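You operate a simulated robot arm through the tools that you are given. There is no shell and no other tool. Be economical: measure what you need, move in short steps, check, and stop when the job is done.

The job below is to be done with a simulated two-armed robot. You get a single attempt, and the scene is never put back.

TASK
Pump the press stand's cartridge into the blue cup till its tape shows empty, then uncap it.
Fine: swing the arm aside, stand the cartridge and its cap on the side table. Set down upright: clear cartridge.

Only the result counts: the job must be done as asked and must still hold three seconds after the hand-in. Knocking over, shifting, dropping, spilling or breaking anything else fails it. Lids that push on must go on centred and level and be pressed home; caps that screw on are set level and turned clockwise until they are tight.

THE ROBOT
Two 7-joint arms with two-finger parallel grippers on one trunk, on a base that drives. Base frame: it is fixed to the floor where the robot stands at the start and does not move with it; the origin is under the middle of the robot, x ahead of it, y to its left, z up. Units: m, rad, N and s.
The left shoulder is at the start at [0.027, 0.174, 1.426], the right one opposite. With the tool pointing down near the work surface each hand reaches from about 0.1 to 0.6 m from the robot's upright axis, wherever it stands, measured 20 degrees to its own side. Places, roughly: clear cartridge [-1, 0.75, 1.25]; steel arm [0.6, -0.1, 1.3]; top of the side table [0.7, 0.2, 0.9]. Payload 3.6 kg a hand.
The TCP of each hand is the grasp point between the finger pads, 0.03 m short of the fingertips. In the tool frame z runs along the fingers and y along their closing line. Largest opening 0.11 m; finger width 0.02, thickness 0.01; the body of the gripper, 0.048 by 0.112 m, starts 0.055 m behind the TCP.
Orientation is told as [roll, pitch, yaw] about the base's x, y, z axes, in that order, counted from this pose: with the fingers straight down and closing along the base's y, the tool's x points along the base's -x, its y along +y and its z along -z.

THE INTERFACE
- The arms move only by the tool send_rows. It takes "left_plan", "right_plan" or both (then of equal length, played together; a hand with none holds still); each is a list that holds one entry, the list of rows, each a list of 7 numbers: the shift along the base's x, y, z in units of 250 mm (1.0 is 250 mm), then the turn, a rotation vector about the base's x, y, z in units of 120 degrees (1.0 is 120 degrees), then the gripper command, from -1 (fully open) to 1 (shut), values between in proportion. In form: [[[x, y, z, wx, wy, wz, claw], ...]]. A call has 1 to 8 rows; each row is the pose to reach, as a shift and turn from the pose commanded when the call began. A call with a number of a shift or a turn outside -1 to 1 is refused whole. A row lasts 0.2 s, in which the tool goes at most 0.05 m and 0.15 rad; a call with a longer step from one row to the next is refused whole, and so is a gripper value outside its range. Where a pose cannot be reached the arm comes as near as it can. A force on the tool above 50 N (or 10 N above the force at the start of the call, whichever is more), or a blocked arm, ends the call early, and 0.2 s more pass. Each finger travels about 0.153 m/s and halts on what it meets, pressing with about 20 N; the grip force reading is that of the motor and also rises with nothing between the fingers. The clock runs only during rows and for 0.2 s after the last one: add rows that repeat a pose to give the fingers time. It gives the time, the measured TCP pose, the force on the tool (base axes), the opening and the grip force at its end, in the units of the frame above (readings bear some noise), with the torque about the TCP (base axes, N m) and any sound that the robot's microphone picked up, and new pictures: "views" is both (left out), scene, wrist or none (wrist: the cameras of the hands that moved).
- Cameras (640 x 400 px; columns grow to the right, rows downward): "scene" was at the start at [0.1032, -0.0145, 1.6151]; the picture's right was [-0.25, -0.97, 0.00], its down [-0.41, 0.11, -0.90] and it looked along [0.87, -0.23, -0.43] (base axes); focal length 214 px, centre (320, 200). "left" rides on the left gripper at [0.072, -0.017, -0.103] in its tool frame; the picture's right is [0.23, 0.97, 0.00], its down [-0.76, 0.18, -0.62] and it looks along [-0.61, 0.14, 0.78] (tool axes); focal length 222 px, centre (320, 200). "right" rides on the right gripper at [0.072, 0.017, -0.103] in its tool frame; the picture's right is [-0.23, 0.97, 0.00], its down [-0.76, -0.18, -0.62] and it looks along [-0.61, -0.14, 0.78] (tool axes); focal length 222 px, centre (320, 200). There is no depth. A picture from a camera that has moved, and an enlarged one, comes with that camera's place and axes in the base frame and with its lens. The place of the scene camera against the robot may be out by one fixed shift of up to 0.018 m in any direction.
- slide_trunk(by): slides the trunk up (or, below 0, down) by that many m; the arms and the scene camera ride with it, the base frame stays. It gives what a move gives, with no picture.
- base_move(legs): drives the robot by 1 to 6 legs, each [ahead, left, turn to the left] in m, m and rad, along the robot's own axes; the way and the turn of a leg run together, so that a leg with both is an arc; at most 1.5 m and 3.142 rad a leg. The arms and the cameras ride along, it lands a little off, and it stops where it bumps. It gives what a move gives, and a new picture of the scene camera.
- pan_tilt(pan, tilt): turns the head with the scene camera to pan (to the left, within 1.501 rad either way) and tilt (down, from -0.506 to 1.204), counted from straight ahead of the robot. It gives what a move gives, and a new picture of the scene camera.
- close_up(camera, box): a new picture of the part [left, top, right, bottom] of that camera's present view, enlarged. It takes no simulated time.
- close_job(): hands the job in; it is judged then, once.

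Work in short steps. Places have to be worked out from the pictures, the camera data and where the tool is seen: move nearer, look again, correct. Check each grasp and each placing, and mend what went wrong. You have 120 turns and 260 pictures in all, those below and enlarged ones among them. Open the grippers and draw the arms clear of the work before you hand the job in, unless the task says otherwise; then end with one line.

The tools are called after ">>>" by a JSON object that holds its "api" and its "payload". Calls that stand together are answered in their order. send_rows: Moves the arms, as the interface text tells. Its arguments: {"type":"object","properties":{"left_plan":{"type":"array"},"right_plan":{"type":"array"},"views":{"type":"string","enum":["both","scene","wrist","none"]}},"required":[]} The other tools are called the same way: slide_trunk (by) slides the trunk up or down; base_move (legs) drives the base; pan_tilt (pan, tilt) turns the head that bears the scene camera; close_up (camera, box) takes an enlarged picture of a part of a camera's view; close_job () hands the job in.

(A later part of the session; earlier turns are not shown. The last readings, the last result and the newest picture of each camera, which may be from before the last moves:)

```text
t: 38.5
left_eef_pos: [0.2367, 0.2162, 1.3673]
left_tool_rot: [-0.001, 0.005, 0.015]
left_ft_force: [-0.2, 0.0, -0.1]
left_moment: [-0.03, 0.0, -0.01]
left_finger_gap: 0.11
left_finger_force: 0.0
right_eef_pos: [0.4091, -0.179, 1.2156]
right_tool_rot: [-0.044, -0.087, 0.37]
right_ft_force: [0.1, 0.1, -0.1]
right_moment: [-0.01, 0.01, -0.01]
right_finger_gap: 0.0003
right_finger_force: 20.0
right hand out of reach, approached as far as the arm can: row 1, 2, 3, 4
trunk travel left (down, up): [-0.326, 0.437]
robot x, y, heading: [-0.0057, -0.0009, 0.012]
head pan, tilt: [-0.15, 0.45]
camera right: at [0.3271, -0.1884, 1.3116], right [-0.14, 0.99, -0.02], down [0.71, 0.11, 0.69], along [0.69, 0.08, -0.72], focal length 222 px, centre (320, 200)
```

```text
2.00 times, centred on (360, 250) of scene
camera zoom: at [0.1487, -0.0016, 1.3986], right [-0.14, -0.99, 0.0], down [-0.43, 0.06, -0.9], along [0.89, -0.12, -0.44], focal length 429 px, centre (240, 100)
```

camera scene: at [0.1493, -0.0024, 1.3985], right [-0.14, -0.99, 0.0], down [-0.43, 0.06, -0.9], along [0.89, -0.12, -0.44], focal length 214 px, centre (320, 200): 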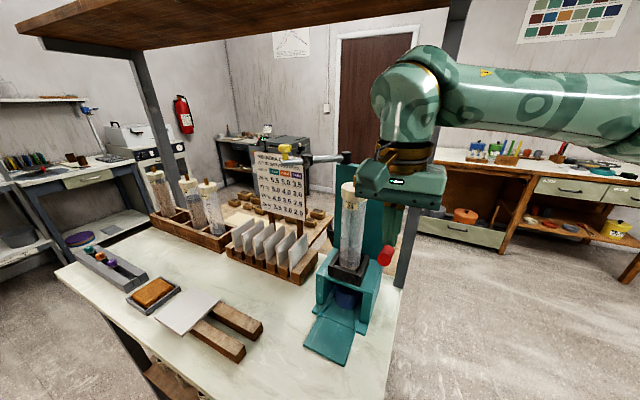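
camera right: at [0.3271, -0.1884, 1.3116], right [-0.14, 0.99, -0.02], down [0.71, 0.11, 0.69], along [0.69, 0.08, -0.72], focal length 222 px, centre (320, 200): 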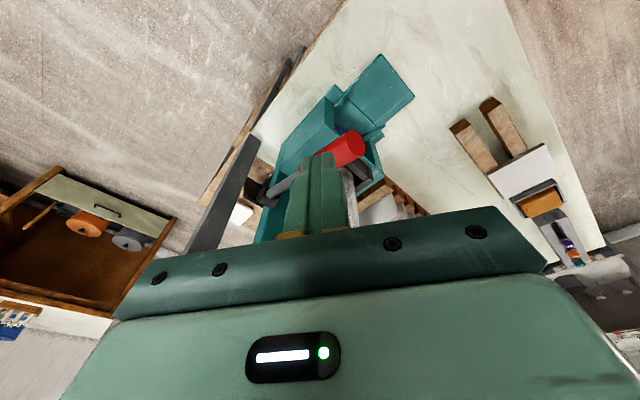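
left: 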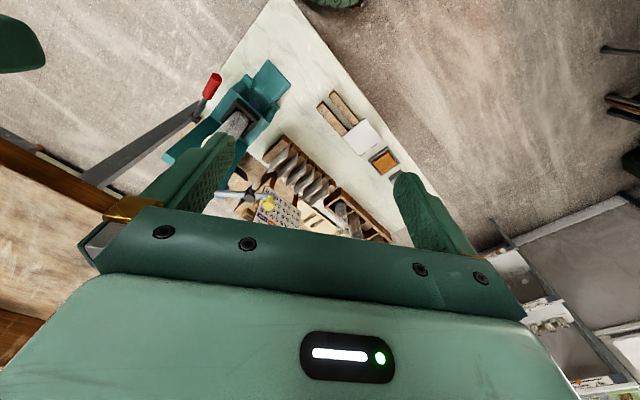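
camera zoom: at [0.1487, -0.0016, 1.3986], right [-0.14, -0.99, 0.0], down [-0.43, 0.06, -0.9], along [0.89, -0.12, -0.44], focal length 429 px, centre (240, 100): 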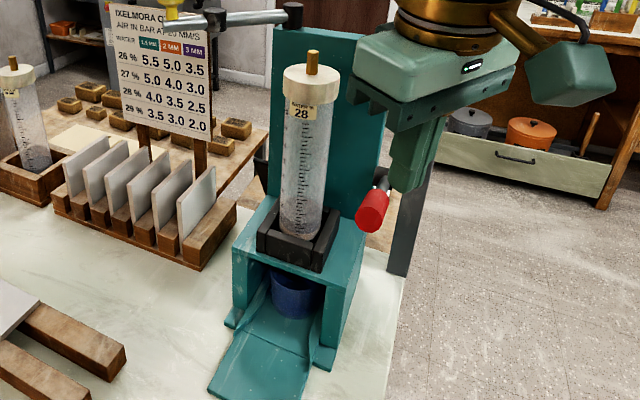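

The wrist limit stops at yaw 0.37, but that already clears the cap. I shift the closed fingers sideways over the handle, backing the yaw off slightly, and start pressing down in small steps.

>>> {"api": "send_rows", "payload": {"right_plan": [[[0.03, 0.04, 0, 0.02, 0.03, -0.03, 1], [0.05, 0.075, 0, 0.02, 0.04, -0.06, 1], [0.05, 0.075, -0.06, 0.02, 0.04, -0.06, 1], [0.05, 0.075, -0.12, 0.02, 0.04, -0.06, 1]]], "views": "wrist"}}

>>> {"api": "close_up", "payload": {"camera": "scene", "box": [280, 150, 440, 350]}}

```text
t: 39.5
left_eef_pos: [0.237, 0.2147, 1.3675]
left_tool_rot: [0.0, 0.002, 0.014]
left_ft_force: [-0.2, -0.3, -0.5]
left_moment: [0.02, 0.04, -0.01]
left_finger_gap: 0.1103
left_finger_force: 0.1
right_eef_pos: [0.4232, -0.1613, 1.1874]
right_tool_rot: [0.021, -0.02, 0.24]
right_ft_force: [0.6, 0.9, 0.3]
right_moment: [0.0, 0.0, -0.03]
right_finger_gap: 0.0
right_finger_force: 20.3
trunk travel left (down, up): [-0.326, 0.437]
robot x, y, heading: [-0.0052, 0.0023, 0.013]
head pan, tilt: [-0.15, 0.45]
camera right: at [0.3484, -0.1641, 1.2887], right [-0.01, 1.0, 0.02], down [0.77, -0.01, 0.63], along [0.63, 0.03, -0.77], focal length 222 px, centre (320, 200)
```

right: 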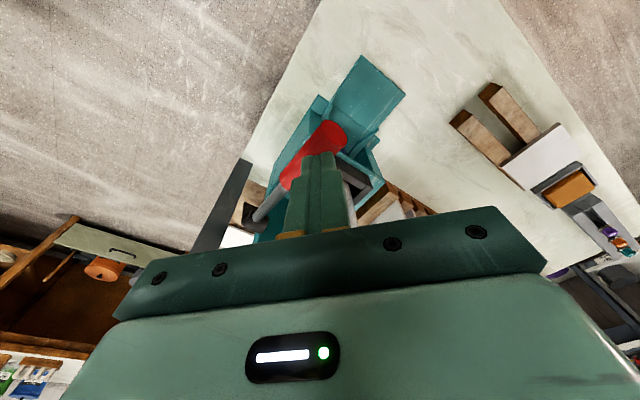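

```text
2.00 times, centred on (360, 250) of scene
camera zoom: at [0.149, -0.0019, 1.3985], right [-0.14, -0.99, 0.0], down [-0.43, 0.06, -0.9], along [0.89, -0.12, -0.44], focal length 429 px, centre (240, 100)
```

zoom: 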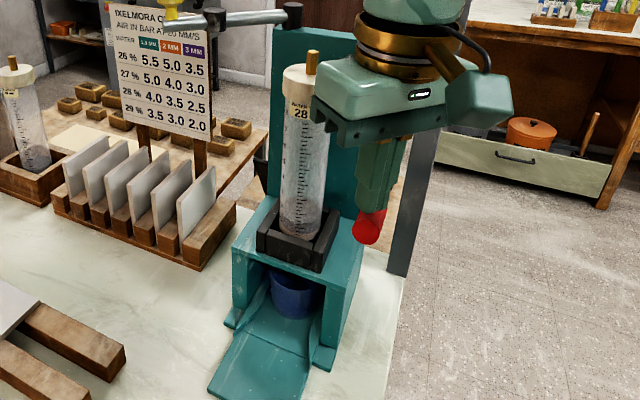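

Force is near zero and the handle has begun to move down with the fingers, with the body about 7 cm from the cap. I keep pressing.

>>> {"api": "send_rows", "payload": {"right_plan": [[[0, 0, -0.06, 0, 0, 0, 1], [0, 0, -0.12, 0, 0, 0, 1], [0.0, 0, -0.18, 0, 0, 0, 1], [0, 0, -0.24, 0, 0, 0, 1]]], "views": "wrist"}}

>>> {"api": "close_up", "payload": {"camera": "scene", "box": [280, 150, 440, 350]}}

```text
t: 40.5
left_eef_pos: [0.2371, 0.2161, 1.3676]
left_tool_rot: [0.0, 0.004, 0.013]
left_ft_force: [0.0, 0.4, -0.4]
left_moment: [-0.02, -0.01, 0.01]
left_finger_gap: 0.11
left_finger_force: 0.1
right_eef_pos: [0.4229, -0.1596, 1.127]
right_tool_rot: [0.021, -0.02, 0.241]
right_ft_force: [0.9, 2.8, 2.1]
right_moment: [0.02, 0.0, -0.01]
right_finger_gap: 0.0
right_finger_force: 20.0
trunk travel left (down, up): [-0.326, 0.437]
robot x, y, heading: [-0.0045, -0.0017, 0.013]
head pan, tilt: [-0.15, 0.45]
camera right: at [0.3477, -0.1633, 1.2296], right [-0.01, 1.0, 0.02], down [0.77, -0.01, 0.63], along [0.63, 0.03, -0.77], focal length 222 px, centre (320, 200)
```

right: 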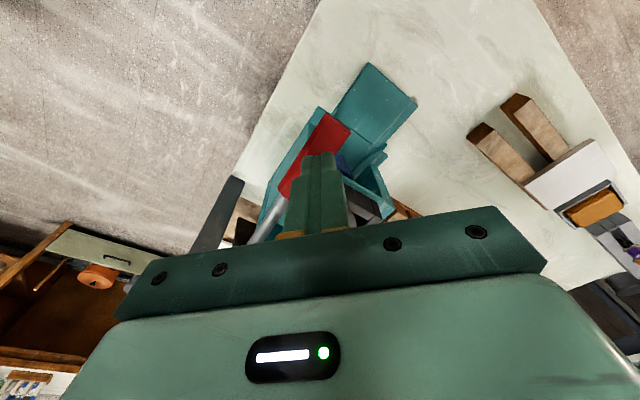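

```text
2.00 times, centred on (360, 250) of scene
camera zoom: at [0.1489, -0.0016, 1.3985], right [-0.14, -0.99, 0.0], down [-0.43, 0.06, -0.9], along [0.89, -0.12, -0.44], focal length 429 px, centre (240, 100)
```

zoom: 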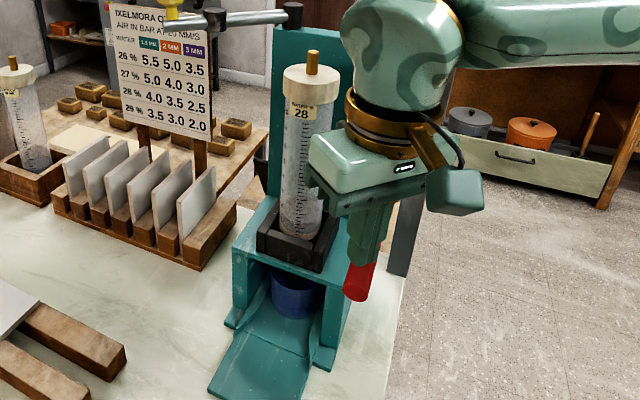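

The handle follows, now about horizontal, with little force. I continue down, drifting toward the pivot so the fingers stay on the handle.

>>> {"api": "send_rows", "payload": {"right_plan": [[[0.02, -0.02, -0.06, 0, 0, 0, 1], [0.04, -0.035, -0.12, 0, 0, 0, 1], [0.06, -0.05, -0.18, 0, 0, 0, 1], [0.09, -0.065, -0.24, 0, 0, 0, 1]]], "views": "wrist"}}

>>> {"api": "close_up", "payload": {"camera": "scene", "box": [280, 150, 440, 350]}}

```text
t: 41.2
left_eef_pos: [0.2342, 0.215, 1.3691]
left_tool_rot: [0.001, 0.003, 0.013]
left_ft_force: [0.9, -0.3, 0.2]
left_moment: [0.05, 0.04, 0.01]
left_finger_gap: 0.11
left_finger_force: 0.0
right_eef_pos: [0.4291, -0.1683, 1.102]
right_tool_rot: [0.029, -0.031, 0.244]
right_ft_force: [-21.0, 6.1, 32.3]
right_moment: [0.02, 0.26, -0.05]
right_finger_gap: 0.0
right_finger_force: 20.1
trunk travel left (down, up): [-0.326, 0.437]
robot x, y, heading: [-0.0076, 0.0013, 0.013]
head pan, tilt: [-0.15, 0.45]
stopped in row 3 (right hand): the force on the tool passed its limit at 58 N (the readings are from after the stop); the commanded pose is now the measured one
camera right: at [0.3545, -0.1732, 1.2035], right [-0.02, 1.0, 0.03], down [0.77, -0.01, 0.64], along [0.64, 0.04, -0.77], focal length 222 px, centre (320, 200)
```

right: 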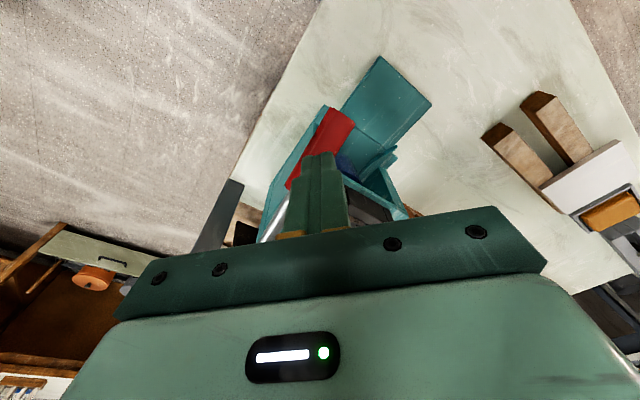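

```text
2.00 times, centred on (360, 250) of scene
camera zoom: at [0.1452, -0.0015, 1.3993], right [-0.14, -0.99, 0.0], down [-0.43, 0.06, -0.9], along [0.89, -0.13, -0.43], focal length 429 px, centre (240, 100)
```

zoom: 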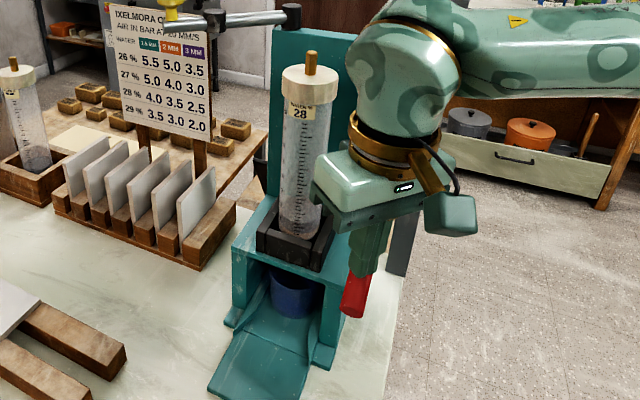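

The lever seems to have met its lower stop. I zoom strongly on the cartridge to learn how the level and tape look.

>>> {"api": "close_up", "payload": {"camera": "scene", "box": [330, 160, 390, 300]}}

>>> {"api": "send_rows", "payload": {"right_plan": [[[0, 0, 0.06, 0, 0, 0, 1], [-0.02, 0.015, 0.12, 0, 0, 0, 1], [-0.04, 0.03, 0.2, 0, 0, 0, 1], [-0.03, 0.03, 0.3, 0, 0, 0, 1], [-0.02, 0.03, 0.4, 0, 0, 0, 1]]], "views": "wrist"}}

>>> {"api": "close_up", "payload": {"camera": "scene", "box": [280, 150, 440, 350]}}

```text
2.86 times, centred on (360, 230) of scene
camera zoom: at [0.1452, -0.0015, 1.3993], right [-0.14, -0.99, 0.0], down [-0.43, 0.06, -0.9], along [0.89, -0.13, -0.43], focal length 613 px, centre (206, 114)
```

zoom: 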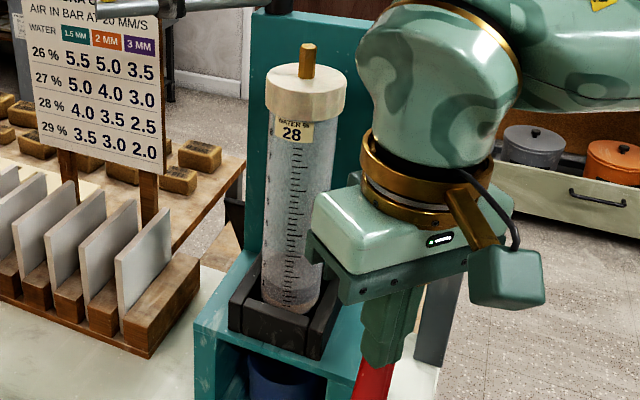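

```text
t: 42.4
left_eef_pos: [0.236, 0.2157, 1.3662]
left_tool_rot: [0.0, 0.003, 0.014]
left_ft_force: [0.2, -0.2, 0.8]
left_moment: [-0.04, -0.03, -0.02]
left_finger_gap: 0.1098
left_finger_force: 0.1
right_eef_pos: [0.4285, -0.1617, 1.1984]
right_tool_rot: [0.024, -0.028, 0.242]
right_ft_force: [-0.7, -0.7, 0.2]
right_moment: [0.01, 0.02, 0.01]
right_finger_gap: 0.0
right_finger_force: 19.7
trunk travel left (down, up): [-0.326, 0.437]
robot x, y, heading: [-0.002, 0.0025, 0.009]
head pan, tilt: [-0.15, 0.45]
camera right: at [0.3519, -0.1673, 1.2983], right [-0.01, 1.0, 0.03], down [0.77, -0.01, 0.64], along [0.64, 0.03, -0.77], focal length 222 px, centre (320, 200)
```

right: 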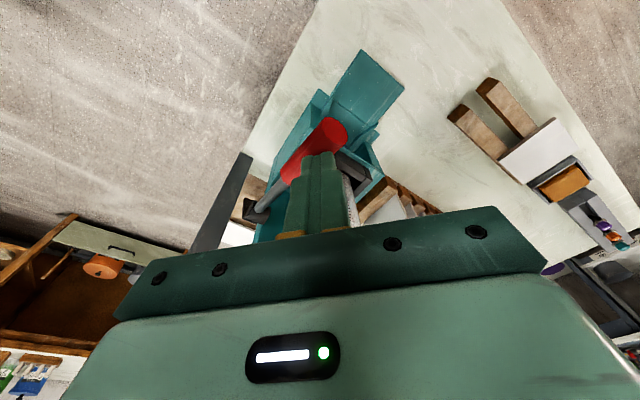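

```text
2.00 times, centred on (360, 250) of scene
camera zoom: at [0.1484, -0.0016, 1.3986], right [-0.14, -0.99, 0.0], down [-0.43, 0.06, -0.9], along [0.89, -0.12, -0.44], focal length 429 px, centre (240, 100)
```

zoom: 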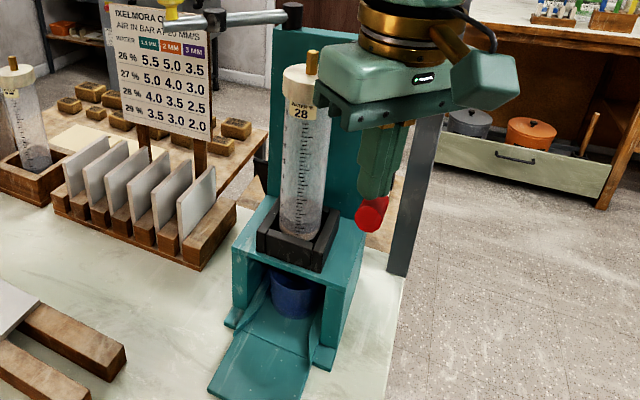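

The handle springs back by itself, so I can pump by pressing. I do a full stroke in one call.

>>> {"api": "send_rows", "payload": {"right_plan": [[[-0.01, 0, -0.12, 0, 0, 0, 1], [0, -0.01, -0.24, 0, 0, 0, 1], [0.0, -0.02, -0.34, 0, 0, 0, 1], [0.0, -0.025, -0.38, 0, 0, 0, 1], [0, -0.02, -0.3, 0, 0, 0, 1], [-0.01, 0, -0.15, 0, 0, 0, 1], [0, 0, 0, 0, 0, 0, 1]]], "views": "none"}}

>>> {"api": "close_up", "payload": {"camera": "scene", "box": [325, 180, 385, 340]}}

```text
t: 44.0
left_eef_pos: [0.237, 0.2158, 1.3695]
left_tool_rot: [-0.002, 0.004, 0.015]
left_ft_force: [-0.3, 0.1, 0.1]
left_moment: [0.01, -0.02, 0.0]
left_finger_gap: 0.1101
left_finger_force: 0.1
right_eef_pos: [0.4263, -0.1618, 1.198]
right_tool_rot: [0.025, -0.03, 0.243]
right_ft_force: [-0.1, 0.7, -0.1]
right_moment: [-0.04, -0.03, -0.01]
right_finger_gap: 0.0
right_finger_force: 19.7
trunk travel left (down, up): [-0.326, 0.437]
robot x, y, heading: [-0.0085, 0.0011, 0.014]
head pan, tilt: [-0.15, 0.45]
```

```text
2.50 times, centred on (355, 260) of scene
camera zoom: at [0.1481, -0.0018, 1.3987], right [-0.14, -0.99, 0.0], down [-0.43, 0.06, -0.9], along [0.89, -0.12, -0.44], focal length 536 px, centre (232, 50)
```

zoom: 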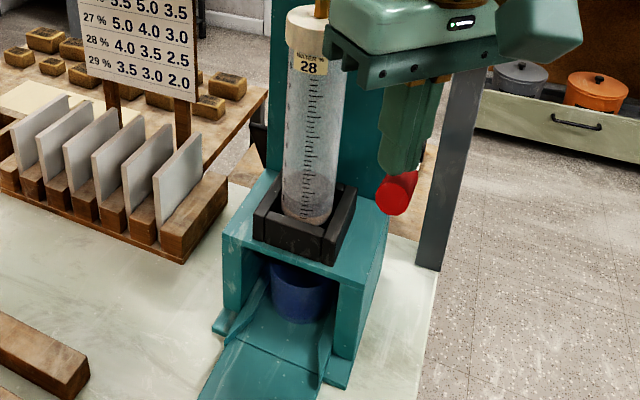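

I zoom tightly onto the cartridge to see the level.

>>> {"api": "close_up", "payload": {"camera": "scene", "box": [310, 195, 390, 245]}}

>>> {"api": "close_up", "payload": {"camera": "scene", "box": [310, 235, 390, 285]}}

```text
8.00 times, centred on (350, 220) of scene
camera zoom: at [0.1481, -0.0018, 1.3987], right [-0.14, -0.99, 0.0], down [-0.43, 0.06, -0.9], along [0.89, -0.12, -0.44], focal length 1716 px, centre (80, 40)
```

zoom: 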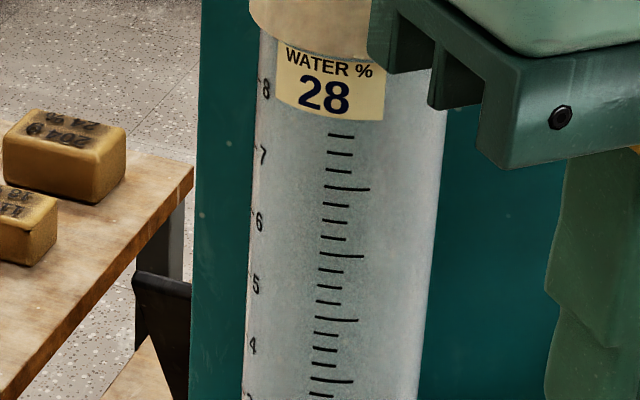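

```text
8.00 times, centred on (350, 260) of scene
camera zoom: at [0.1481, -0.0018, 1.3987], right [-0.14, -0.99, 0.0], down [-0.43, 0.06, -0.9], along [0.89, -0.12, -0.44], focal length 1716 px, centre (80, -280)
```

zoom: 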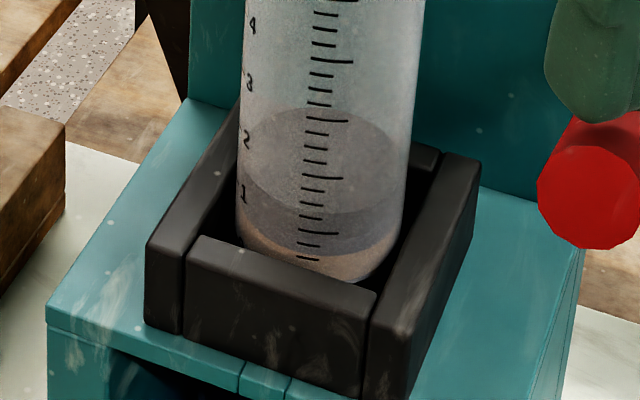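

Very clear: a grey plunger reads about 0.7 with a little clay beneath. I pump again and compare.

>>> {"api": "send_rows", "payload": {"right_plan": [[[-0.01, 0, -0.12, 0, 0, 0, 1], [0, -0.01, -0.24, 0, 0, 0, 1], [0.0, -0.02, -0.34, 0, 0, 0, 1], [0.0, -0.025, -0.38, 0, 0, 0, 1], [0, -0.02, -0.3, 0, 0, 0, 1], [-0.01, 0, -0.15, 0, 0, 0, 1], [0, 0, 0, 0, 0, 0, 1]]], "views": "none"}}

>>> {"api": "close_up", "payload": {"camera": "scene", "box": [310, 235, 390, 285]}}

```text
t: 45.6
left_eef_pos: [0.2365, 0.2149, 1.3691]
left_tool_rot: [0.001, 0.002, 0.013]
left_ft_force: [-0.3, 0.1, -1.1]
left_moment: [-0.03, 0.01, 0.01]
left_finger_gap: 0.1102
left_finger_force: 0.0
right_eef_pos: [0.4312, -0.1638, 1.199]
right_tool_rot: [0.026, -0.03, 0.242]
right_ft_force: [-0.2, 0.5, 0.5]
right_moment: [0.0, 0.03, 0.0]
right_finger_gap: 0.0
right_finger_force: 20.0
trunk travel left (down, up): [-0.326, 0.437]
robot x, y, heading: [-0.0042, -0.0014, 0.007]
head pan, tilt: [-0.15, 0.45]
```

```text
8.00 times, centred on (350, 260) of scene
camera zoom: at [0.1481, -0.0018, 1.3987], right [-0.14, -0.99, 0.0], down [-0.43, 0.06, -0.9], along [0.89, -0.12, -0.44], focal length 1716 px, centre (80, -280)
```

zoom: 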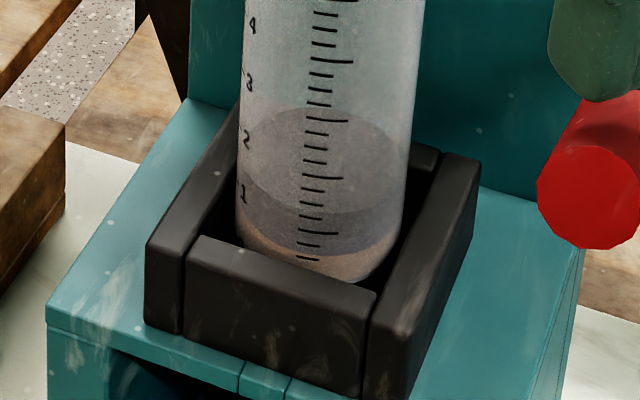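

No change in level, so that stroke did not count. I press down slowly and hold to see whether the lever really reached its end.

>>> {"api": "send_rows", "payload": {"right_plan": [[[-0.02, 0, -0.15, 0, 0, 0, 1], [-0.02, 0, -0.3, 0, 0, 0, 1], [-0.02, 0, -0.36, 0, 0, 0, 1], [-0.02, 0, -0.38, 0, 0, 0, 1], [-0.02, 0, -0.4, 0, 0, 0, 1], [-0.02, 0, -0.42, 0, 0, 0, 1], [-0.02, 0, -0.44, 0, 0, 0, 1]]], "views": "wrist"}}

>>> {"api": "close_up", "payload": {"camera": "scene", "box": [300, 225, 420, 300]}}

```text
t: 47.1
left_eef_pos: [0.2339, 0.214, 1.37]
left_tool_rot: [0.0, 0.002, 0.01]
left_ft_force: [-0.6, 0.1, -0.2]
left_moment: [0.01, 0.02, 0.0]
left_finger_gap: 0.1099
left_finger_force: 0.1
right_eef_pos: [0.4233, -0.1651, 1.1]
right_tool_rot: [0.027, -0.048, 0.239]
right_ft_force: [-9.6, -3.1, 25.0]
right_moment: [-0.26, 0.01, -0.1]
right_finger_gap: 0.0
right_finger_force: 20.5
trunk travel left (down, up): [-0.326, 0.437]
robot x, y, heading: [-0.0076, 0.0017, 0.007]
head pan, tilt: [-0.15, 0.45]
stopped in row 7 (right hand): the force on the tool passed its limit at 56 N (the readings are from after the stop); the commanded pose is now the measured one
camera right: at [0.3465, -0.1687, 1.1998], right [-0.01, 1.0, 0.04], down [0.76, -0.02, 0.65], along [0.65, 0.03, -0.76], focal length 222 px, centre (320, 200)
```

right: 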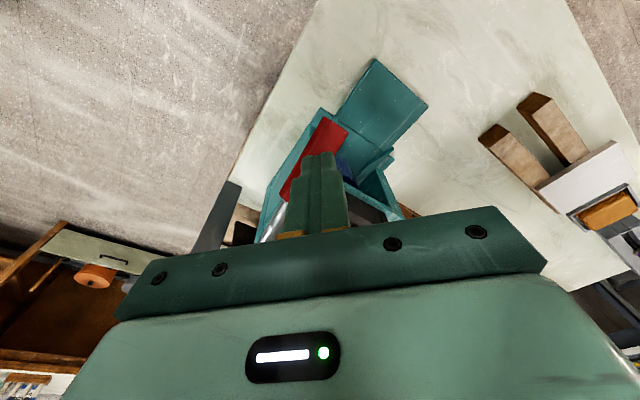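

```text
5.33 times, centred on (360, 262) of scene
camera zoom: at [0.1453, -0.0023, 1.399], right [-0.14, -0.99, 0.0], down [-0.43, 0.06, -0.9], along [0.89, -0.13, -0.43], focal length 1144 px, centre (107, -133)
```

zoom: 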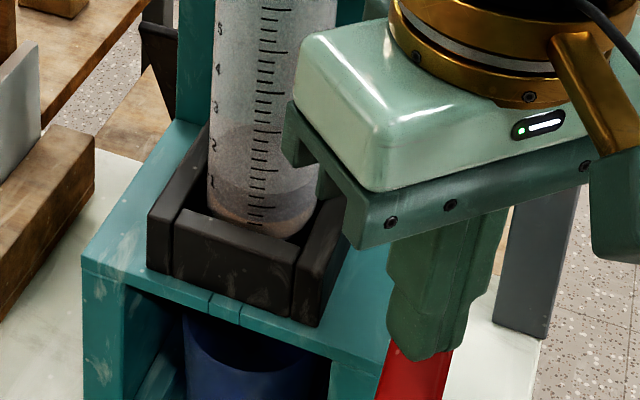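

The lever is truly at its stop, yet the plunger stays. The steel arm's black hub sits about 0.10 m from its pivot, the same as the cartridge axis, so it probably must be swung over the cap for pumping. I let the lever up and look at the arm closely.

>>> {"api": "send_rows", "payload": {"right_plan": [[[0, 0, 0.1, 0, 0, 0, 1], [0, 0, 0.28, 0, 0, 0, 1], [-0.05, -0.05, 0.42, 0, 0, 0, 1], [-0.15, -0.15, 0.42, 0, 0, 0, 1], [-0.25, -0.25, 0.42, 0, 0, 0, 1]]], "views": "none"}}

>>> {"api": "close_up", "payload": {"camera": "scene", "box": [270, 140, 366, 200]}}

>>> {"api": "close_up", "payload": {"camera": "scene", "box": [290, 200, 418, 360]}}

```text
t: 48.3
left_eef_pos: [0.2358, 0.2142, 1.3695]
left_tool_rot: [0.001, 0.003, 0.012]
left_ft_force: [-0.5, 0.3, 0.0]
left_moment: [0.03, -0.05, 0.0]
left_finger_gap: 0.11
left_finger_force: 0.1
right_eef_pos: [0.3644, -0.2288, 1.2019]
right_tool_rot: [0.026, -0.044, 0.24]
right_ft_force: [-0.8, -0.2, 0.2]
right_moment: [-0.03, 0.0, -0.01]
right_finger_gap: 0.0001
right_finger_force: 20.3
trunk travel left (down, up): [-0.326, 0.437]
robot x, y, heading: [-0.007, -0.0005, 0.012]
head pan, tilt: [-0.15, 0.45]
```

```text
6.67 times, centred on (318, 170) of scene
camera zoom: at [0.1478, -0.0031, 1.3987], right [-0.14, -0.99, 0.0], down [-0.43, 0.06, -0.9], along [0.89, -0.12, -0.43], focal length 1430 px, centre (333, 400)
```

zoom: 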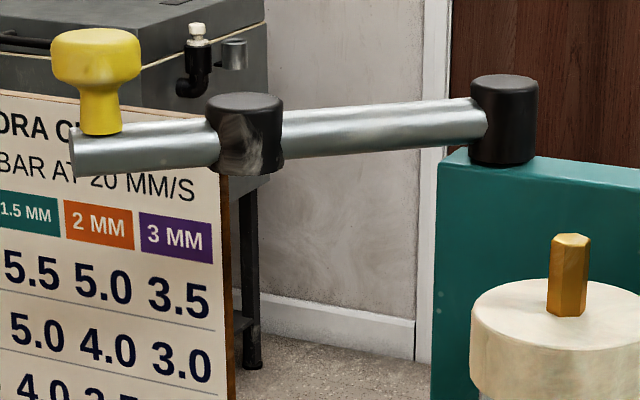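

```text
2.50 times, centred on (354, 280) of scene
camera zoom: at [0.1478, -0.0031, 1.3987], right [-0.14, -0.99, 0.0], down [-0.43, 0.06, -0.9], along [0.89, -0.12, -0.43], focal length 536 px, centre (235, 0)
```

zoom: 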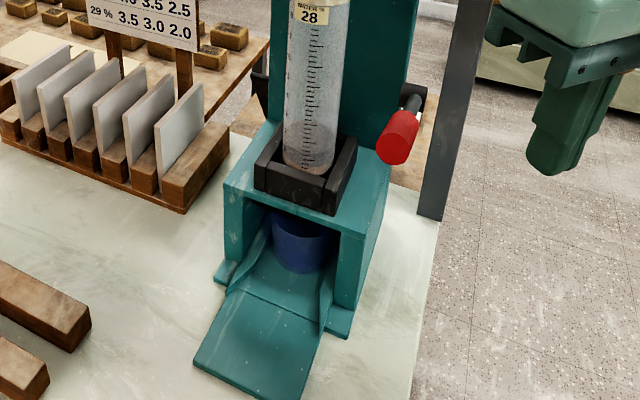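

This confirms it: the arm's black hub (pivot ≈[0.625,-0.13], hub at 0.1 m) must swing about 84° over the brass nipple; the yellow knob (≈[0.60,0.01,1.303]) is its grip. I turn the left hand to point forward (horizontal, to stay under the shelf) and move the right hand aside.

>>> {"api": "send_rows", "payload": {"left_plan": [[[0, 0, 0, 0, -0.07, 0, -1], [0, 0, 0, 0, -0.14, 0, -1], [0, 0, 0, 0, -0.21, 0, -1], [0, 0, 0, 0, -0.28, 0, -1], [0, 0, 0, 0, -0.35, 0, -1], [0, 0, -0.05, 0, -0.42, 0, -1], [0, 0, -0.1, 0, -0.49, 0, -1], [0, 0, -0.15, 0, -0.56, 0, -1]]], "right_plan": [[[-0.05, -0.07, 0, 0, 0, -0.05, 1], [-0.1, -0.14, 0, 0, 0, -0.1, 1], [-0.15, -0.21, 0, 0, 0, -0.15, 1], [-0.2, -0.28, 0, 0, 0, -0.2, 1], [-0.25, -0.35, 0, 0, 0, -0.25, 1], [-0.3, -0.42, 0, 0, 0, -0.3, 1], [-0.35, -0.5, 0, 0, 0, -0.3, 1], [-0.4, -0.55, 0, 0, 0, -0.3, 1]]], "views": "none"}}

>>> {"api": "send_rows", "payload": {"left_plan": [[[0.05, -0.05, 0, 0, -0.06, 0, -0.2], [0.1, -0.15, 0, 0, -0.12, 0, -0.2], [0.15, -0.25, 0, 0, -0.19, 0, -0.2], [0.2, -0.37, 0, 0, -0.19, 0, -0.2], [0.25, -0.5, 0, 0, -0.19, 0, -0.2]]]}}

```text
t: 50.1
left_eef_pos: [0.2385, 0.2086, 1.3765]
left_tool_rot: [-0.031, -1.172, 0.031]
left_ft_force: [0.0, 0.0, 0.0]
left_moment: [0.01, -0.02, 0.02]
left_finger_gap: 0.11
left_finger_force: 0.1
left hand out of reach, approached as far as the arm can: row 7, 8
right_eef_pos: [0.2624, -0.3624, 1.2024]
right_tool_rot: [0.026, -0.043, -0.391]
right_ft_force: [0.2, 0.3, -0.6]
right_moment: [-0.02, -0.03, 0.02]
right_finger_gap: 0.0002
right_finger_force: 20.2
trunk travel left (down, up): [-0.326, 0.437]
robot x, y, heading: [-0.0075, 0.0015, 0.01]
head pan, tilt: [-0.15, 0.45]
```

```text
t: 51.5
left_eef_pos: [0.3129, 0.1176, 1.4002]
left_tool_rot: [-1.49, -1.416, 1.555]
left_ft_force: [0.3, -0.5, 0.3]
left_moment: [-0.03, -0.04, 0.01]
left_finger_gap: 0.0662
left_finger_force: 0.1
left hand out of reach, approached as far as the arm can: row 1, 2, 3, 4, 5
right_eef_pos: [0.2628, -0.3595, 1.2016]
right_tool_rot: [0.025, -0.042, -0.389]
right_ft_force: [0.2, 1.0, -0.4]
right_moment: [-0.03, -0.02, 0.01]
right_finger_gap: 0.0002
right_finger_force: 20.2
trunk travel left (down, up): [-0.326, 0.437]
robot x, y, heading: [-0.006, 0.0038, 0.006]
head pan, tilt: [-0.15, 0.45]
stopped in row 5 (left hand): the arm was blocked; the commanded pose is now the measured one
camera scene: at [0.1387, -0.0314, 1.4006], right [-0.46, -0.89, 0.0], down [-0.37, 0.19, -0.91], along [0.81, -0.42, -0.42], focal length 214 px, centre (320, 200)
camera left: at [0.2104, 0.0827, 1.3332], right [-0.06, 0.92, -0.38], down [-0.63, 0.25, 0.73], along [0.77, 0.28, 0.57], focal length 222 px, centre (320, 200)
```

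scene: 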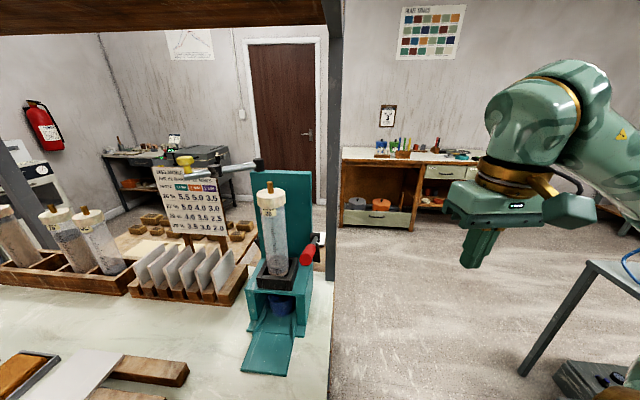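
left: 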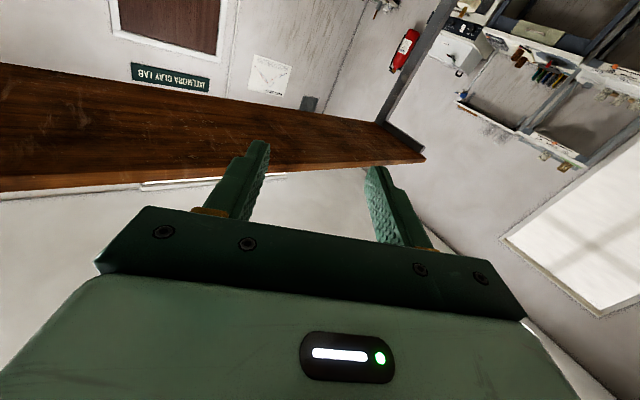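

The left wrist bumped against my own head at this short distance. I move the left hand off to the left and down, then re-aim the head.

>>> {"api": "send_rows", "payload": {"left_plan": [[[0.0, 0.12, -0.05, 0, 0, 0, -0.2], [0.0, 0.25, -0.1, 0, 0, 0, -0.2], [0, 0.4, -0.15, 0, 0, 0, -0.2], [0, 0.5, -0.25, 0, 0, 0, -0.2], [0.05, 0.55, -0.35, 0, 0, 0, -0.2]]], "views": "none"}}

>>> {"api": "pan_tilt", "payload": {"pan": -0.15, "tilt": 0.45}}

```text
t: 52.7
left_eef_pos: [0.3834, 0.2335, 1.4062]
left_tool_rot: [-1.469, -1.421, 1.533]
left_ft_force: [0.7, 0.0, 0.3]
left_moment: [0.02, 0.02, -0.01]
left_finger_gap: 0.0661
left_finger_force: 0.1
left hand out of reach, approached as far as the arm can: row 1, 2, 3, 4, 5
right_eef_pos: [0.2647, -0.3619, 1.2006]
right_tool_rot: [0.026, -0.044, -0.389]
right_ft_force: [0.9, 0.1, -0.6]
right_moment: [0.01, -0.03, 0.01]
right_finger_gap: 0.0002
right_finger_force: 20.1
trunk travel left (down, up): [-0.326, 0.437]
robot x, y, heading: [-0.0059, 0.0001, 0.012]
head pan, tilt: [-0.15, 0.45]
```

```text
t: 53.3
left_eef_pos: [0.3832, 0.2339, 1.4071]
left_tool_rot: [-1.472, -1.417, 1.539]
left_ft_force: [-0.2, 0.2, -0.3]
left_moment: [-0.01, -0.02, -0.01]
left_finger_gap: 0.0661
left_finger_force: 0.0
right_eef_pos: [0.2638, -0.3611, 1.2017]
right_tool_rot: [0.026, -0.044, -0.389]
right_ft_force: [0.2, 1.7, 0.3]
right_moment: [-0.01, -0.01, -0.01]
right_finger_gap: 0.0001
right_finger_force: 19.7
trunk travel left (down, up): [-0.326, 0.437]
robot x, y, heading: [-0.0069, -0.0011, 0.012]
head pan, tilt: [-0.15, 0.45]
camera scene: at [0.1484, -0.0023, 1.3986], right [-0.14, -0.99, 0.0], down [-0.43, 0.06, -0.9], along [0.89, -0.13, -0.44], focal length 214 px, centre (320, 200)
```

scene: 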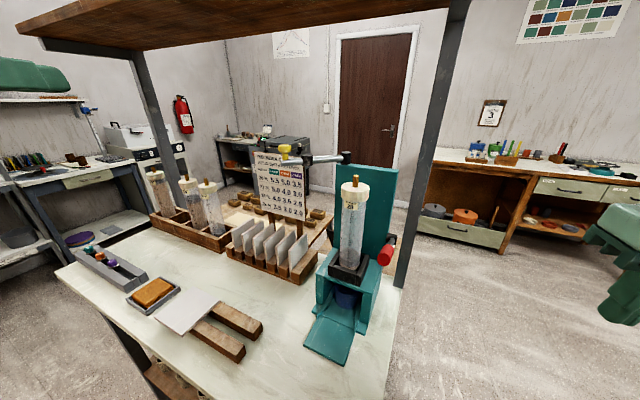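

The head is back in place and nothing on the bench moved. I back off 0.15 m so the left arm can stretch forward without crowding the head.

>>> {"api": "base_move", "payload": {"legs": [[-0.15, 0, 0]]}}

>>> {"api": "send_rows", "payload": {"left_plan": [[[0.14, -0.06, -0.05, 0, -0.02, 0, -0.2], [0.28, -0.14, -0.1, 0, -0.04, 0, -0.2], [0.42, -0.24, -0.15, 0, -0.06, 0, -0.2], [0.56, -0.34, -0.2, 0, -0.07, 0, -0.2], [0.7, -0.46, -0.25, 0, -0.07, 0, -0.2], [0.8, -0.6, -0.32, 0, -0.07, 0, -0.2]]]}}

```text
t: 54.7
left_eef_pos: [0.2258, 0.232, 1.4082]
left_tool_rot: [-1.481, -1.42, 1.55]
left_ft_force: [-0.1, 0.0, 0.4]
left_moment: [0.01, 0.01, -0.01]
left_finger_gap: 0.066
left_finger_force: 0.0
right_eef_pos: [0.1081, -0.3613, 1.2018]
right_tool_rot: [0.026, -0.045, -0.388]
right_ft_force: [0.2, 0.6, -0.4]
right_moment: [0.02, -0.03, 0.0]
right_finger_gap: 0.0
right_finger_force: 19.8
trunk travel left (down, up): [-0.326, 0.437]
robot x, y, heading: [-0.1595, 0.0007, 0.017]
head pan, tilt: [-0.15, 0.45]
camera scene: at [-0.0089, -0.0038, 1.3988], right [-0.14, -0.99, 0.0], down [-0.43, 0.06, -0.9], along [0.89, -0.12, -0.43], focal length 214 px, centre (320, 200)
```

scene: 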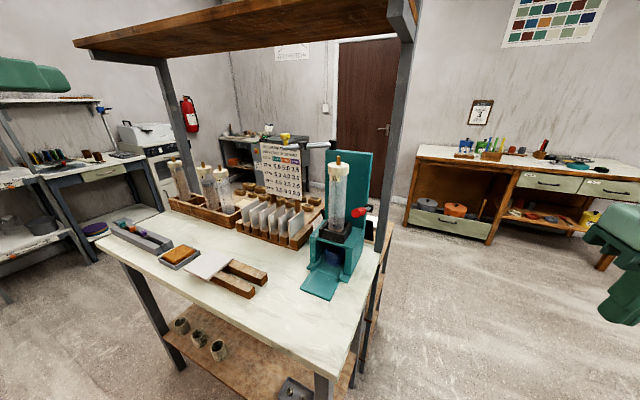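

```text
t: 56.1
left_eef_pos: [0.425, 0.071, 1.3326]
left_tool_rot: [-2.241, -1.368, 2.301]
left_ft_force: [0.5, 0.9, -0.2]
left_moment: [-0.01, -0.02, -0.04]
left_finger_gap: 0.066
left_finger_force: 0.0
left hand out of reach, approached as far as the arm can: row 2, 3, 4, 5, 6
right_eef_pos: [0.1108, -0.3626, 1.2007]
right_tool_rot: [0.026, -0.04, -0.386]
right_ft_force: [0.1, -0.1, -0.5]
right_moment: [0.01, 0.0, 0.02]
right_finger_gap: 0.0002
right_finger_force: 19.8
trunk travel left (down, up): [-0.326, 0.437]
robot x, y, heading: [-0.1663, 0.0014, 0.016]
head pan, tilt: [-0.15, 0.45]
camera scene: at [-0.0045, -0.004, 1.3981], right [-0.14, -0.99, 0.0], down [-0.43, 0.06, -0.9], along [0.89, -0.12, -0.44], focal length 214 px, centre (320, 200)
camera left: at [0.3336, 0.0363, 1.252], right [-0.02, 0.93, -0.38], down [-0.73, 0.25, 0.64], along [0.69, 0.28, 0.67], focal length 222 px, centre (320, 200)
```

scene: 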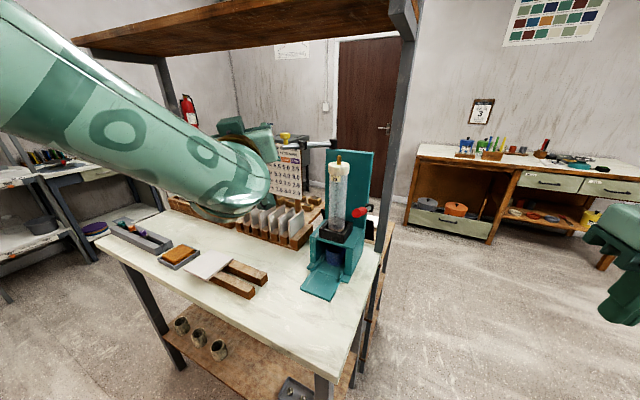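
left: 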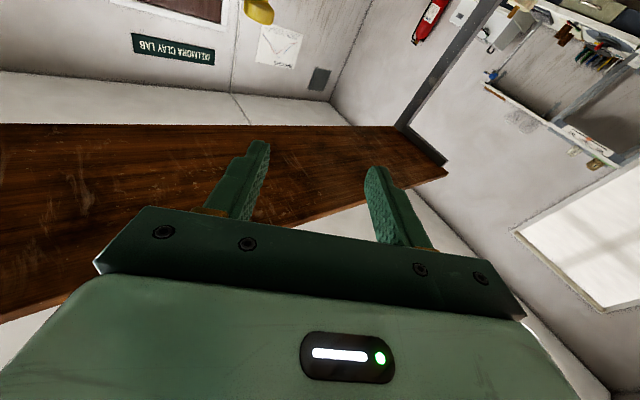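

The left camera sees the knob, consistent with ≈[0.60,0.0,1.30]. I continue toward it in steps.

>>> {"api": "send_rows", "payload": {"left_plan": [[[0.08, -0.05, -0.02, 0, 0, 0, -0.5], [0.16, -0.1, -0.05, 0, 0, 0, -0.5], [0.24, -0.17, -0.08, 0, 0, 0, -0.5], [0.32, -0.26, -0.11, 0, 0, 0, -0.5]]]}}

```text
t: 57.1
left_eef_pos: [0.5035, 0.0063, 1.3083]
left_tool_rot: [-2.263, -1.366, 2.318]
left_ft_force: [0.3, -0.6, -0.5]
left_moment: [0.01, -0.01, 0.0]
left_finger_gap: 0.0825
left_finger_force: 0.1
right_eef_pos: [0.1097, -0.3634, 1.2001]
right_tool_rot: [0.024, -0.042, -0.388]
right_ft_force: [1.3, -0.5, 0.2]
right_moment: [0.01, -0.03, 0.02]
right_finger_gap: 0.0
right_finger_force: 19.7
trunk travel left (down, up): [-0.326, 0.437]
robot x, y, heading: [-0.1668, -0.0012, 0.016]
head pan, tilt: [-0.15, 0.45]
camera scene: at [-0.0062, -0.0047, 1.3984], right [-0.14, -0.99, 0.0], down [-0.43, 0.06, -0.9], along [0.89, -0.12, -0.44], focal length 214 px, centre (320, 200)
camera left: at [0.4121, -0.0282, 1.2262], right [-0.01, 0.93, -0.38], down [-0.73, 0.25, 0.64], along [0.68, 0.28, 0.67], focal length 222 px, centre (320, 200)
```

scene: 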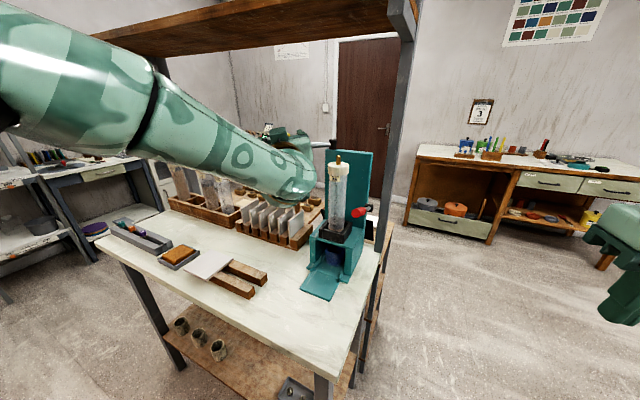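
left: 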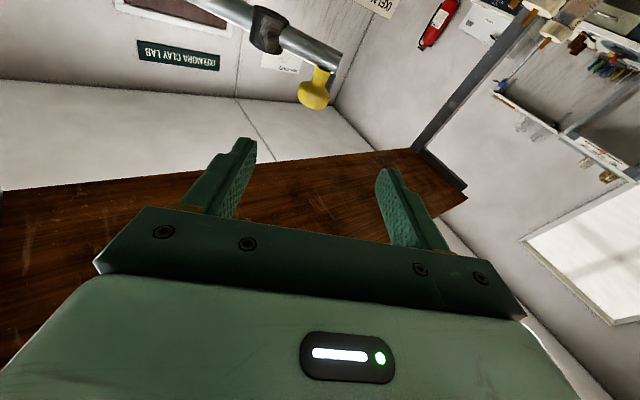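

The knob is just ahead: offset ≈(+0.097,-0.012,-0.012) from the TCP. I advance most of the way and check again.

>>> {"api": "send_rows", "payload": {"left_plan": [[[0.1, -0.02, -0.01, 0, 0, 0, -0.5], [0.2, -0.04, -0.02, 0, 0.02, 0, -0.5], [0.26, -0.05, -0.03, 0, 0.04, 0, -0.5]]]}}

>>> {"api": "close_up", "payload": {"camera": "scene", "box": [240, 100, 400, 200]}}

```text
t: 57.9
left_eef_pos: [0.5699, -0.0081, 1.302]
left_tool_rot: [-1.866, -1.41, 1.929]
left_ft_force: [0.6, -0.1, 0.0]
left_moment: [-0.02, -0.03, 0.0]
left_finger_gap: 0.0826
left_finger_force: 0.0
right_eef_pos: [0.1094, -0.3625, 1.2016]
right_tool_rot: [0.026, -0.042, -0.385]
right_ft_force: [-0.4, -0.4, 0.0]
right_moment: [0.01, 0.02, 0.05]
right_finger_gap: 0.0002
right_finger_force: 19.8
trunk travel left (down, up): [-0.326, 0.437]
robot x, y, heading: [-0.1586, 0.0011, 0.01]
head pan, tilt: [-0.15, 0.45]
camera scene: at [-0.0067, -0.004, 1.3985], right [-0.14, -0.99, 0.0], down [-0.43, 0.06, -0.9], along [0.89, -0.12, -0.44], focal length 214 px, centre (320, 200)
camera left: at [0.4709, -0.042, 1.2272], right [-0.04, 0.93, -0.37], down [-0.67, 0.25, 0.7], along [0.74, 0.28, 0.61], focal length 222 px, centre (320, 200)
```

scene: 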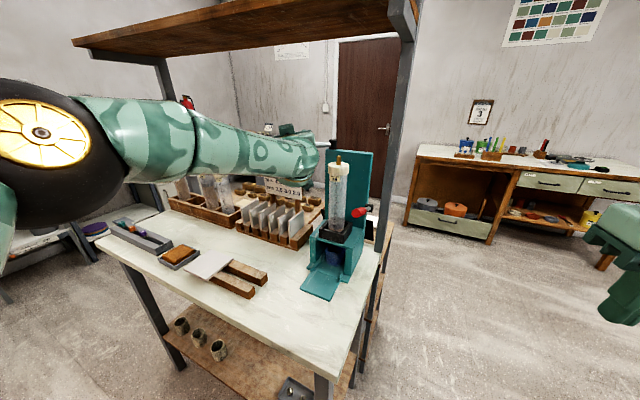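
left: 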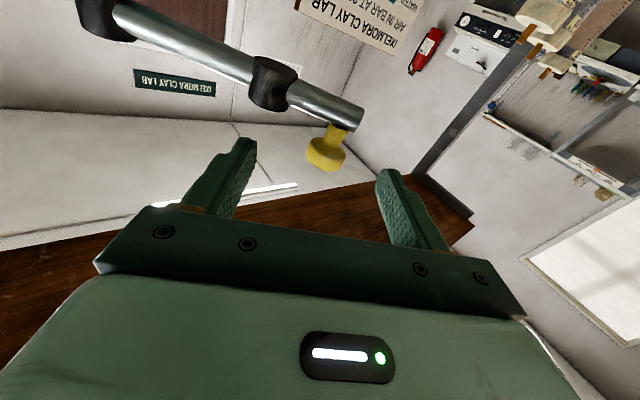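

```text
4.00 times, centred on (320, 150) of scene
camera zoom: at [-0.0067, -0.004, 1.3985], right [-0.14, -0.99, 0.0], down [-0.43, 0.06, -0.9], along [0.89, -0.12, -0.44], focal length 858 px, centre (320, 400)
```

zoom: 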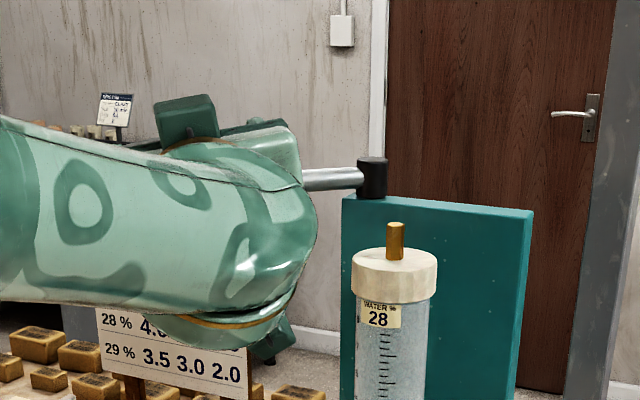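

Two-ray fix: knob head at [0.613,-0.003,1.298]. I move onto it and close.

>>> {"api": "send_rows", "payload": {"left_plan": [[[0.06, 0.01, 0.005, 0, 0, 0, -0.5], [0.12, 0.018, 0.005, 0, 0, 0, -0.5], [0.172, 0.022, 0.005, 0, 0, 0, -0.5], [0.172, 0.022, 0.005, 0, 0, 0, 0.2], [0.172, 0.022, 0.005, 0, 0, 0, 1], [0.172, 0.022, 0.005, 0, 0, 0, 1]]], "views": "wrist"}}

```text
t: 59.3
left_eef_pos: [0.61, 0.0002, 1.3019]
left_tool_rot: [-1.87, -1.408, 1.93]
left_ft_force: [0.3, 0.2, 0.1]
left_moment: [-0.07, -0.17, 0.06]
left_finger_gap: 0.0269
left_finger_force: 45.1
right_eef_pos: [0.109, -0.3624, 1.201]
right_tool_rot: [0.027, -0.043, -0.387]
right_ft_force: [0.3, -0.7, 0.6]
right_moment: [0.01, 0.03, 0.05]
right_finger_gap: 0.0
right_finger_force: 20.1
trunk travel left (down, up): [-0.326, 0.437]
robot x, y, heading: [-0.1638, 0.0034, 0.01]
head pan, tilt: [-0.15, 0.45]
camera left: at [0.513, -0.0349, 1.2284], right [-0.04, 0.93, -0.37], down [-0.67, 0.25, 0.69], along [0.74, 0.28, 0.61], focal length 222 px, centre (320, 200)
```

left: 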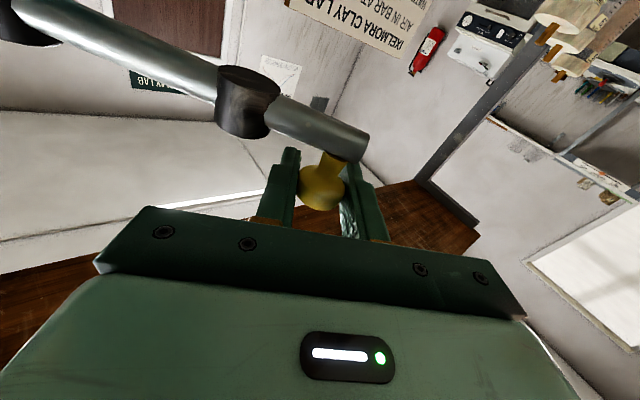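

The knob is gripped (27 mm). I swing it on the arc about the pivot ≈[0.63,-0.137], radius 0.138, part of the way first.

>>> {"api": "send_rows", "payload": {"left_plan": [[[-0.056, -0.012, 0, 0, 0, 0, 1], [-0.112, -0.03, 0, 0, 0, 0, 1], [-0.192, -0.068, 0, 0, 0, 0, 1], [-0.264, -0.122, 0, 0, 0, 0, 1]]], "views": "both"}}

```text
t: 60.3
left_eef_pos: [0.5437, -0.0288, 1.3017]
left_tool_rot: [-1.862, -1.409, 1.927]
left_ft_force: [-7.3, 12.3, -3.8]
left_moment: [0.06, -0.41, 0.23]
left_finger_gap: 0.0269
left_finger_force: 44.9
right_eef_pos: [0.1085, -0.3611, 1.2029]
right_tool_rot: [0.024, -0.042, -0.384]
right_ft_force: [0.1, -0.3, 0.1]
right_moment: [-0.02, 0.0, -0.02]
right_finger_gap: 0.0
right_finger_force: 19.8
trunk travel left (down, up): [-0.326, 0.437]
robot x, y, heading: [-0.1614, -0.0018, 0.013]
head pan, tilt: [-0.15, 0.45]
camera scene: at [-0.0085, -0.0018, 1.3987], right [-0.14, -0.99, 0.0], down [-0.43, 0.06, -0.9], along [0.89, -0.12, -0.43], focal length 214 px, centre (320, 200)
camera left: at [0.4452, -0.0638, 1.2285], right [-0.04, 0.93, -0.38], down [-0.67, 0.25, 0.69], along [0.74, 0.28, 0.61], focal length 222 px, centre (320, 200)
```

scene: 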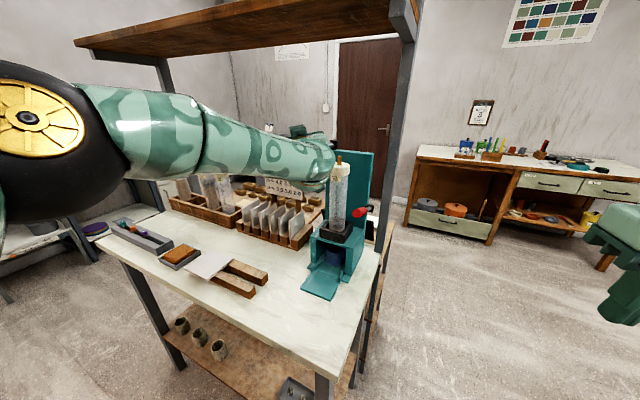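
left: 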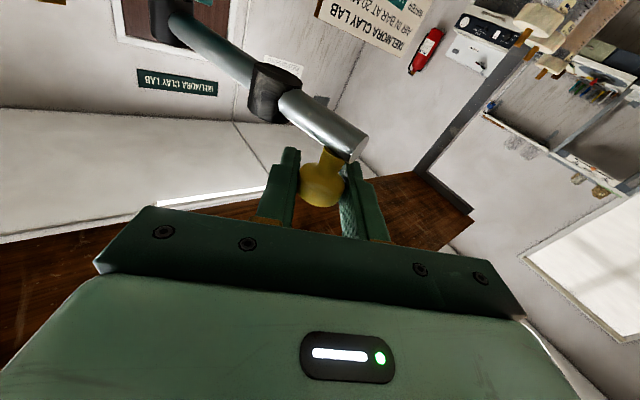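

The reaction shows the true radius is slightly larger (~0.143). I continue along the corrected arc.

>>> {"api": "send_rows", "payload": {"left_plan": [[[-0.055, -0.035, 0, 0, 0, 0, 1], [-0.107, -0.081, 0, 0, 0, 0, 1], [-0.145, -0.137, 0, 0, 0, 0, 1], [-0.175, -0.193, 0, 0, 0, 0, 1], [-0.2, -0.253, 0, 0, 0, 0, 1]]], "views": "both"}}

>>> {"api": "close_up", "payload": {"camera": "scene", "box": [280, 110, 400, 185]}}

```text
t: 61.5
left_eef_pos: [0.4944, -0.0965, 1.3008]
left_tool_rot: [-1.872, -1.41, 1.932]
left_ft_force: [6.2, 1.4, 4.4]
left_moment: [-0.01, -0.73, 0.39]
left_finger_gap: 0.027
left_finger_force: 45.3
right_eef_pos: [0.11, -0.363, 1.2009]
right_tool_rot: [0.027, -0.04, -0.386]
right_ft_force: [-0.4, 0.0, -0.4]
right_moment: [0.02, 0.0, -0.03]
right_finger_gap: 0.0001
right_finger_force: 20.7
trunk travel left (down, up): [-0.326, 0.437]
robot x, y, heading: [-0.1628, -0.0016, 0.012]
head pan, tilt: [-0.15, 0.45]
camera scene: at [-0.0065, -0.0044, 1.3985], right [-0.14, -0.99, 0.0], down [-0.43, 0.06, -0.9], along [0.89, -0.12, -0.44], focal length 214 px, centre (320, 200)
camera left: at [0.3975, -0.1298, 1.2275], right [-0.04, 0.93, -0.37], down [-0.67, 0.25, 0.69], along [0.74, 0.28, 0.61], focal length 222 px, centre (320, 200)
```

scene: 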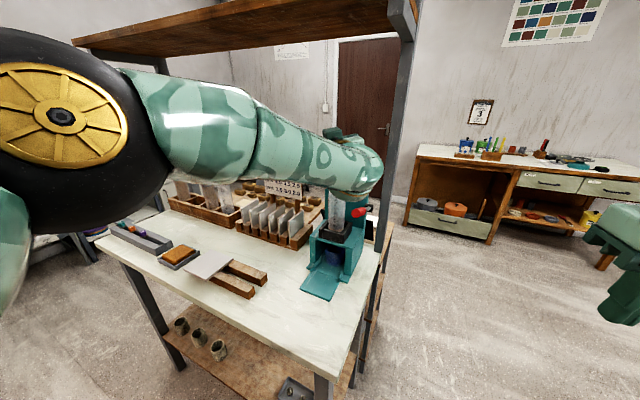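
left: 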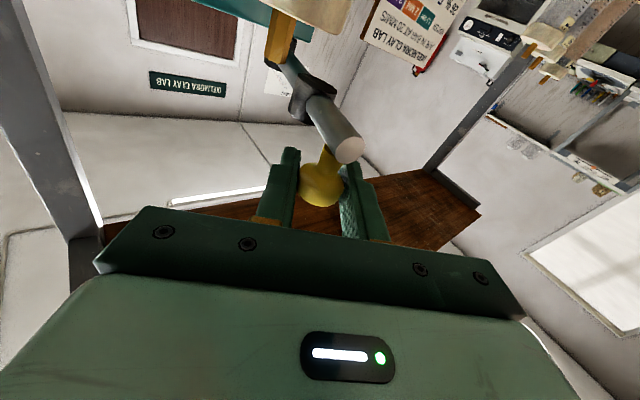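

```text
5.33 times, centred on (340, 148) of scene
camera zoom: at [-0.0065, -0.0044, 1.3985], right [-0.14, -0.99, 0.0], down [-0.43, 0.06, -0.9], along [0.89, -0.12, -0.44], focal length 1144 px, centre (213, 480)
```

zoom: 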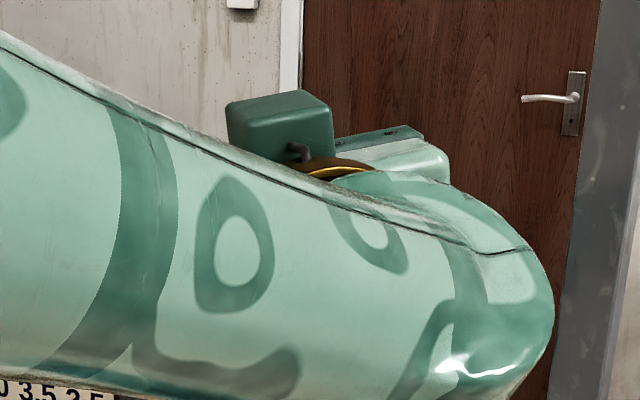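

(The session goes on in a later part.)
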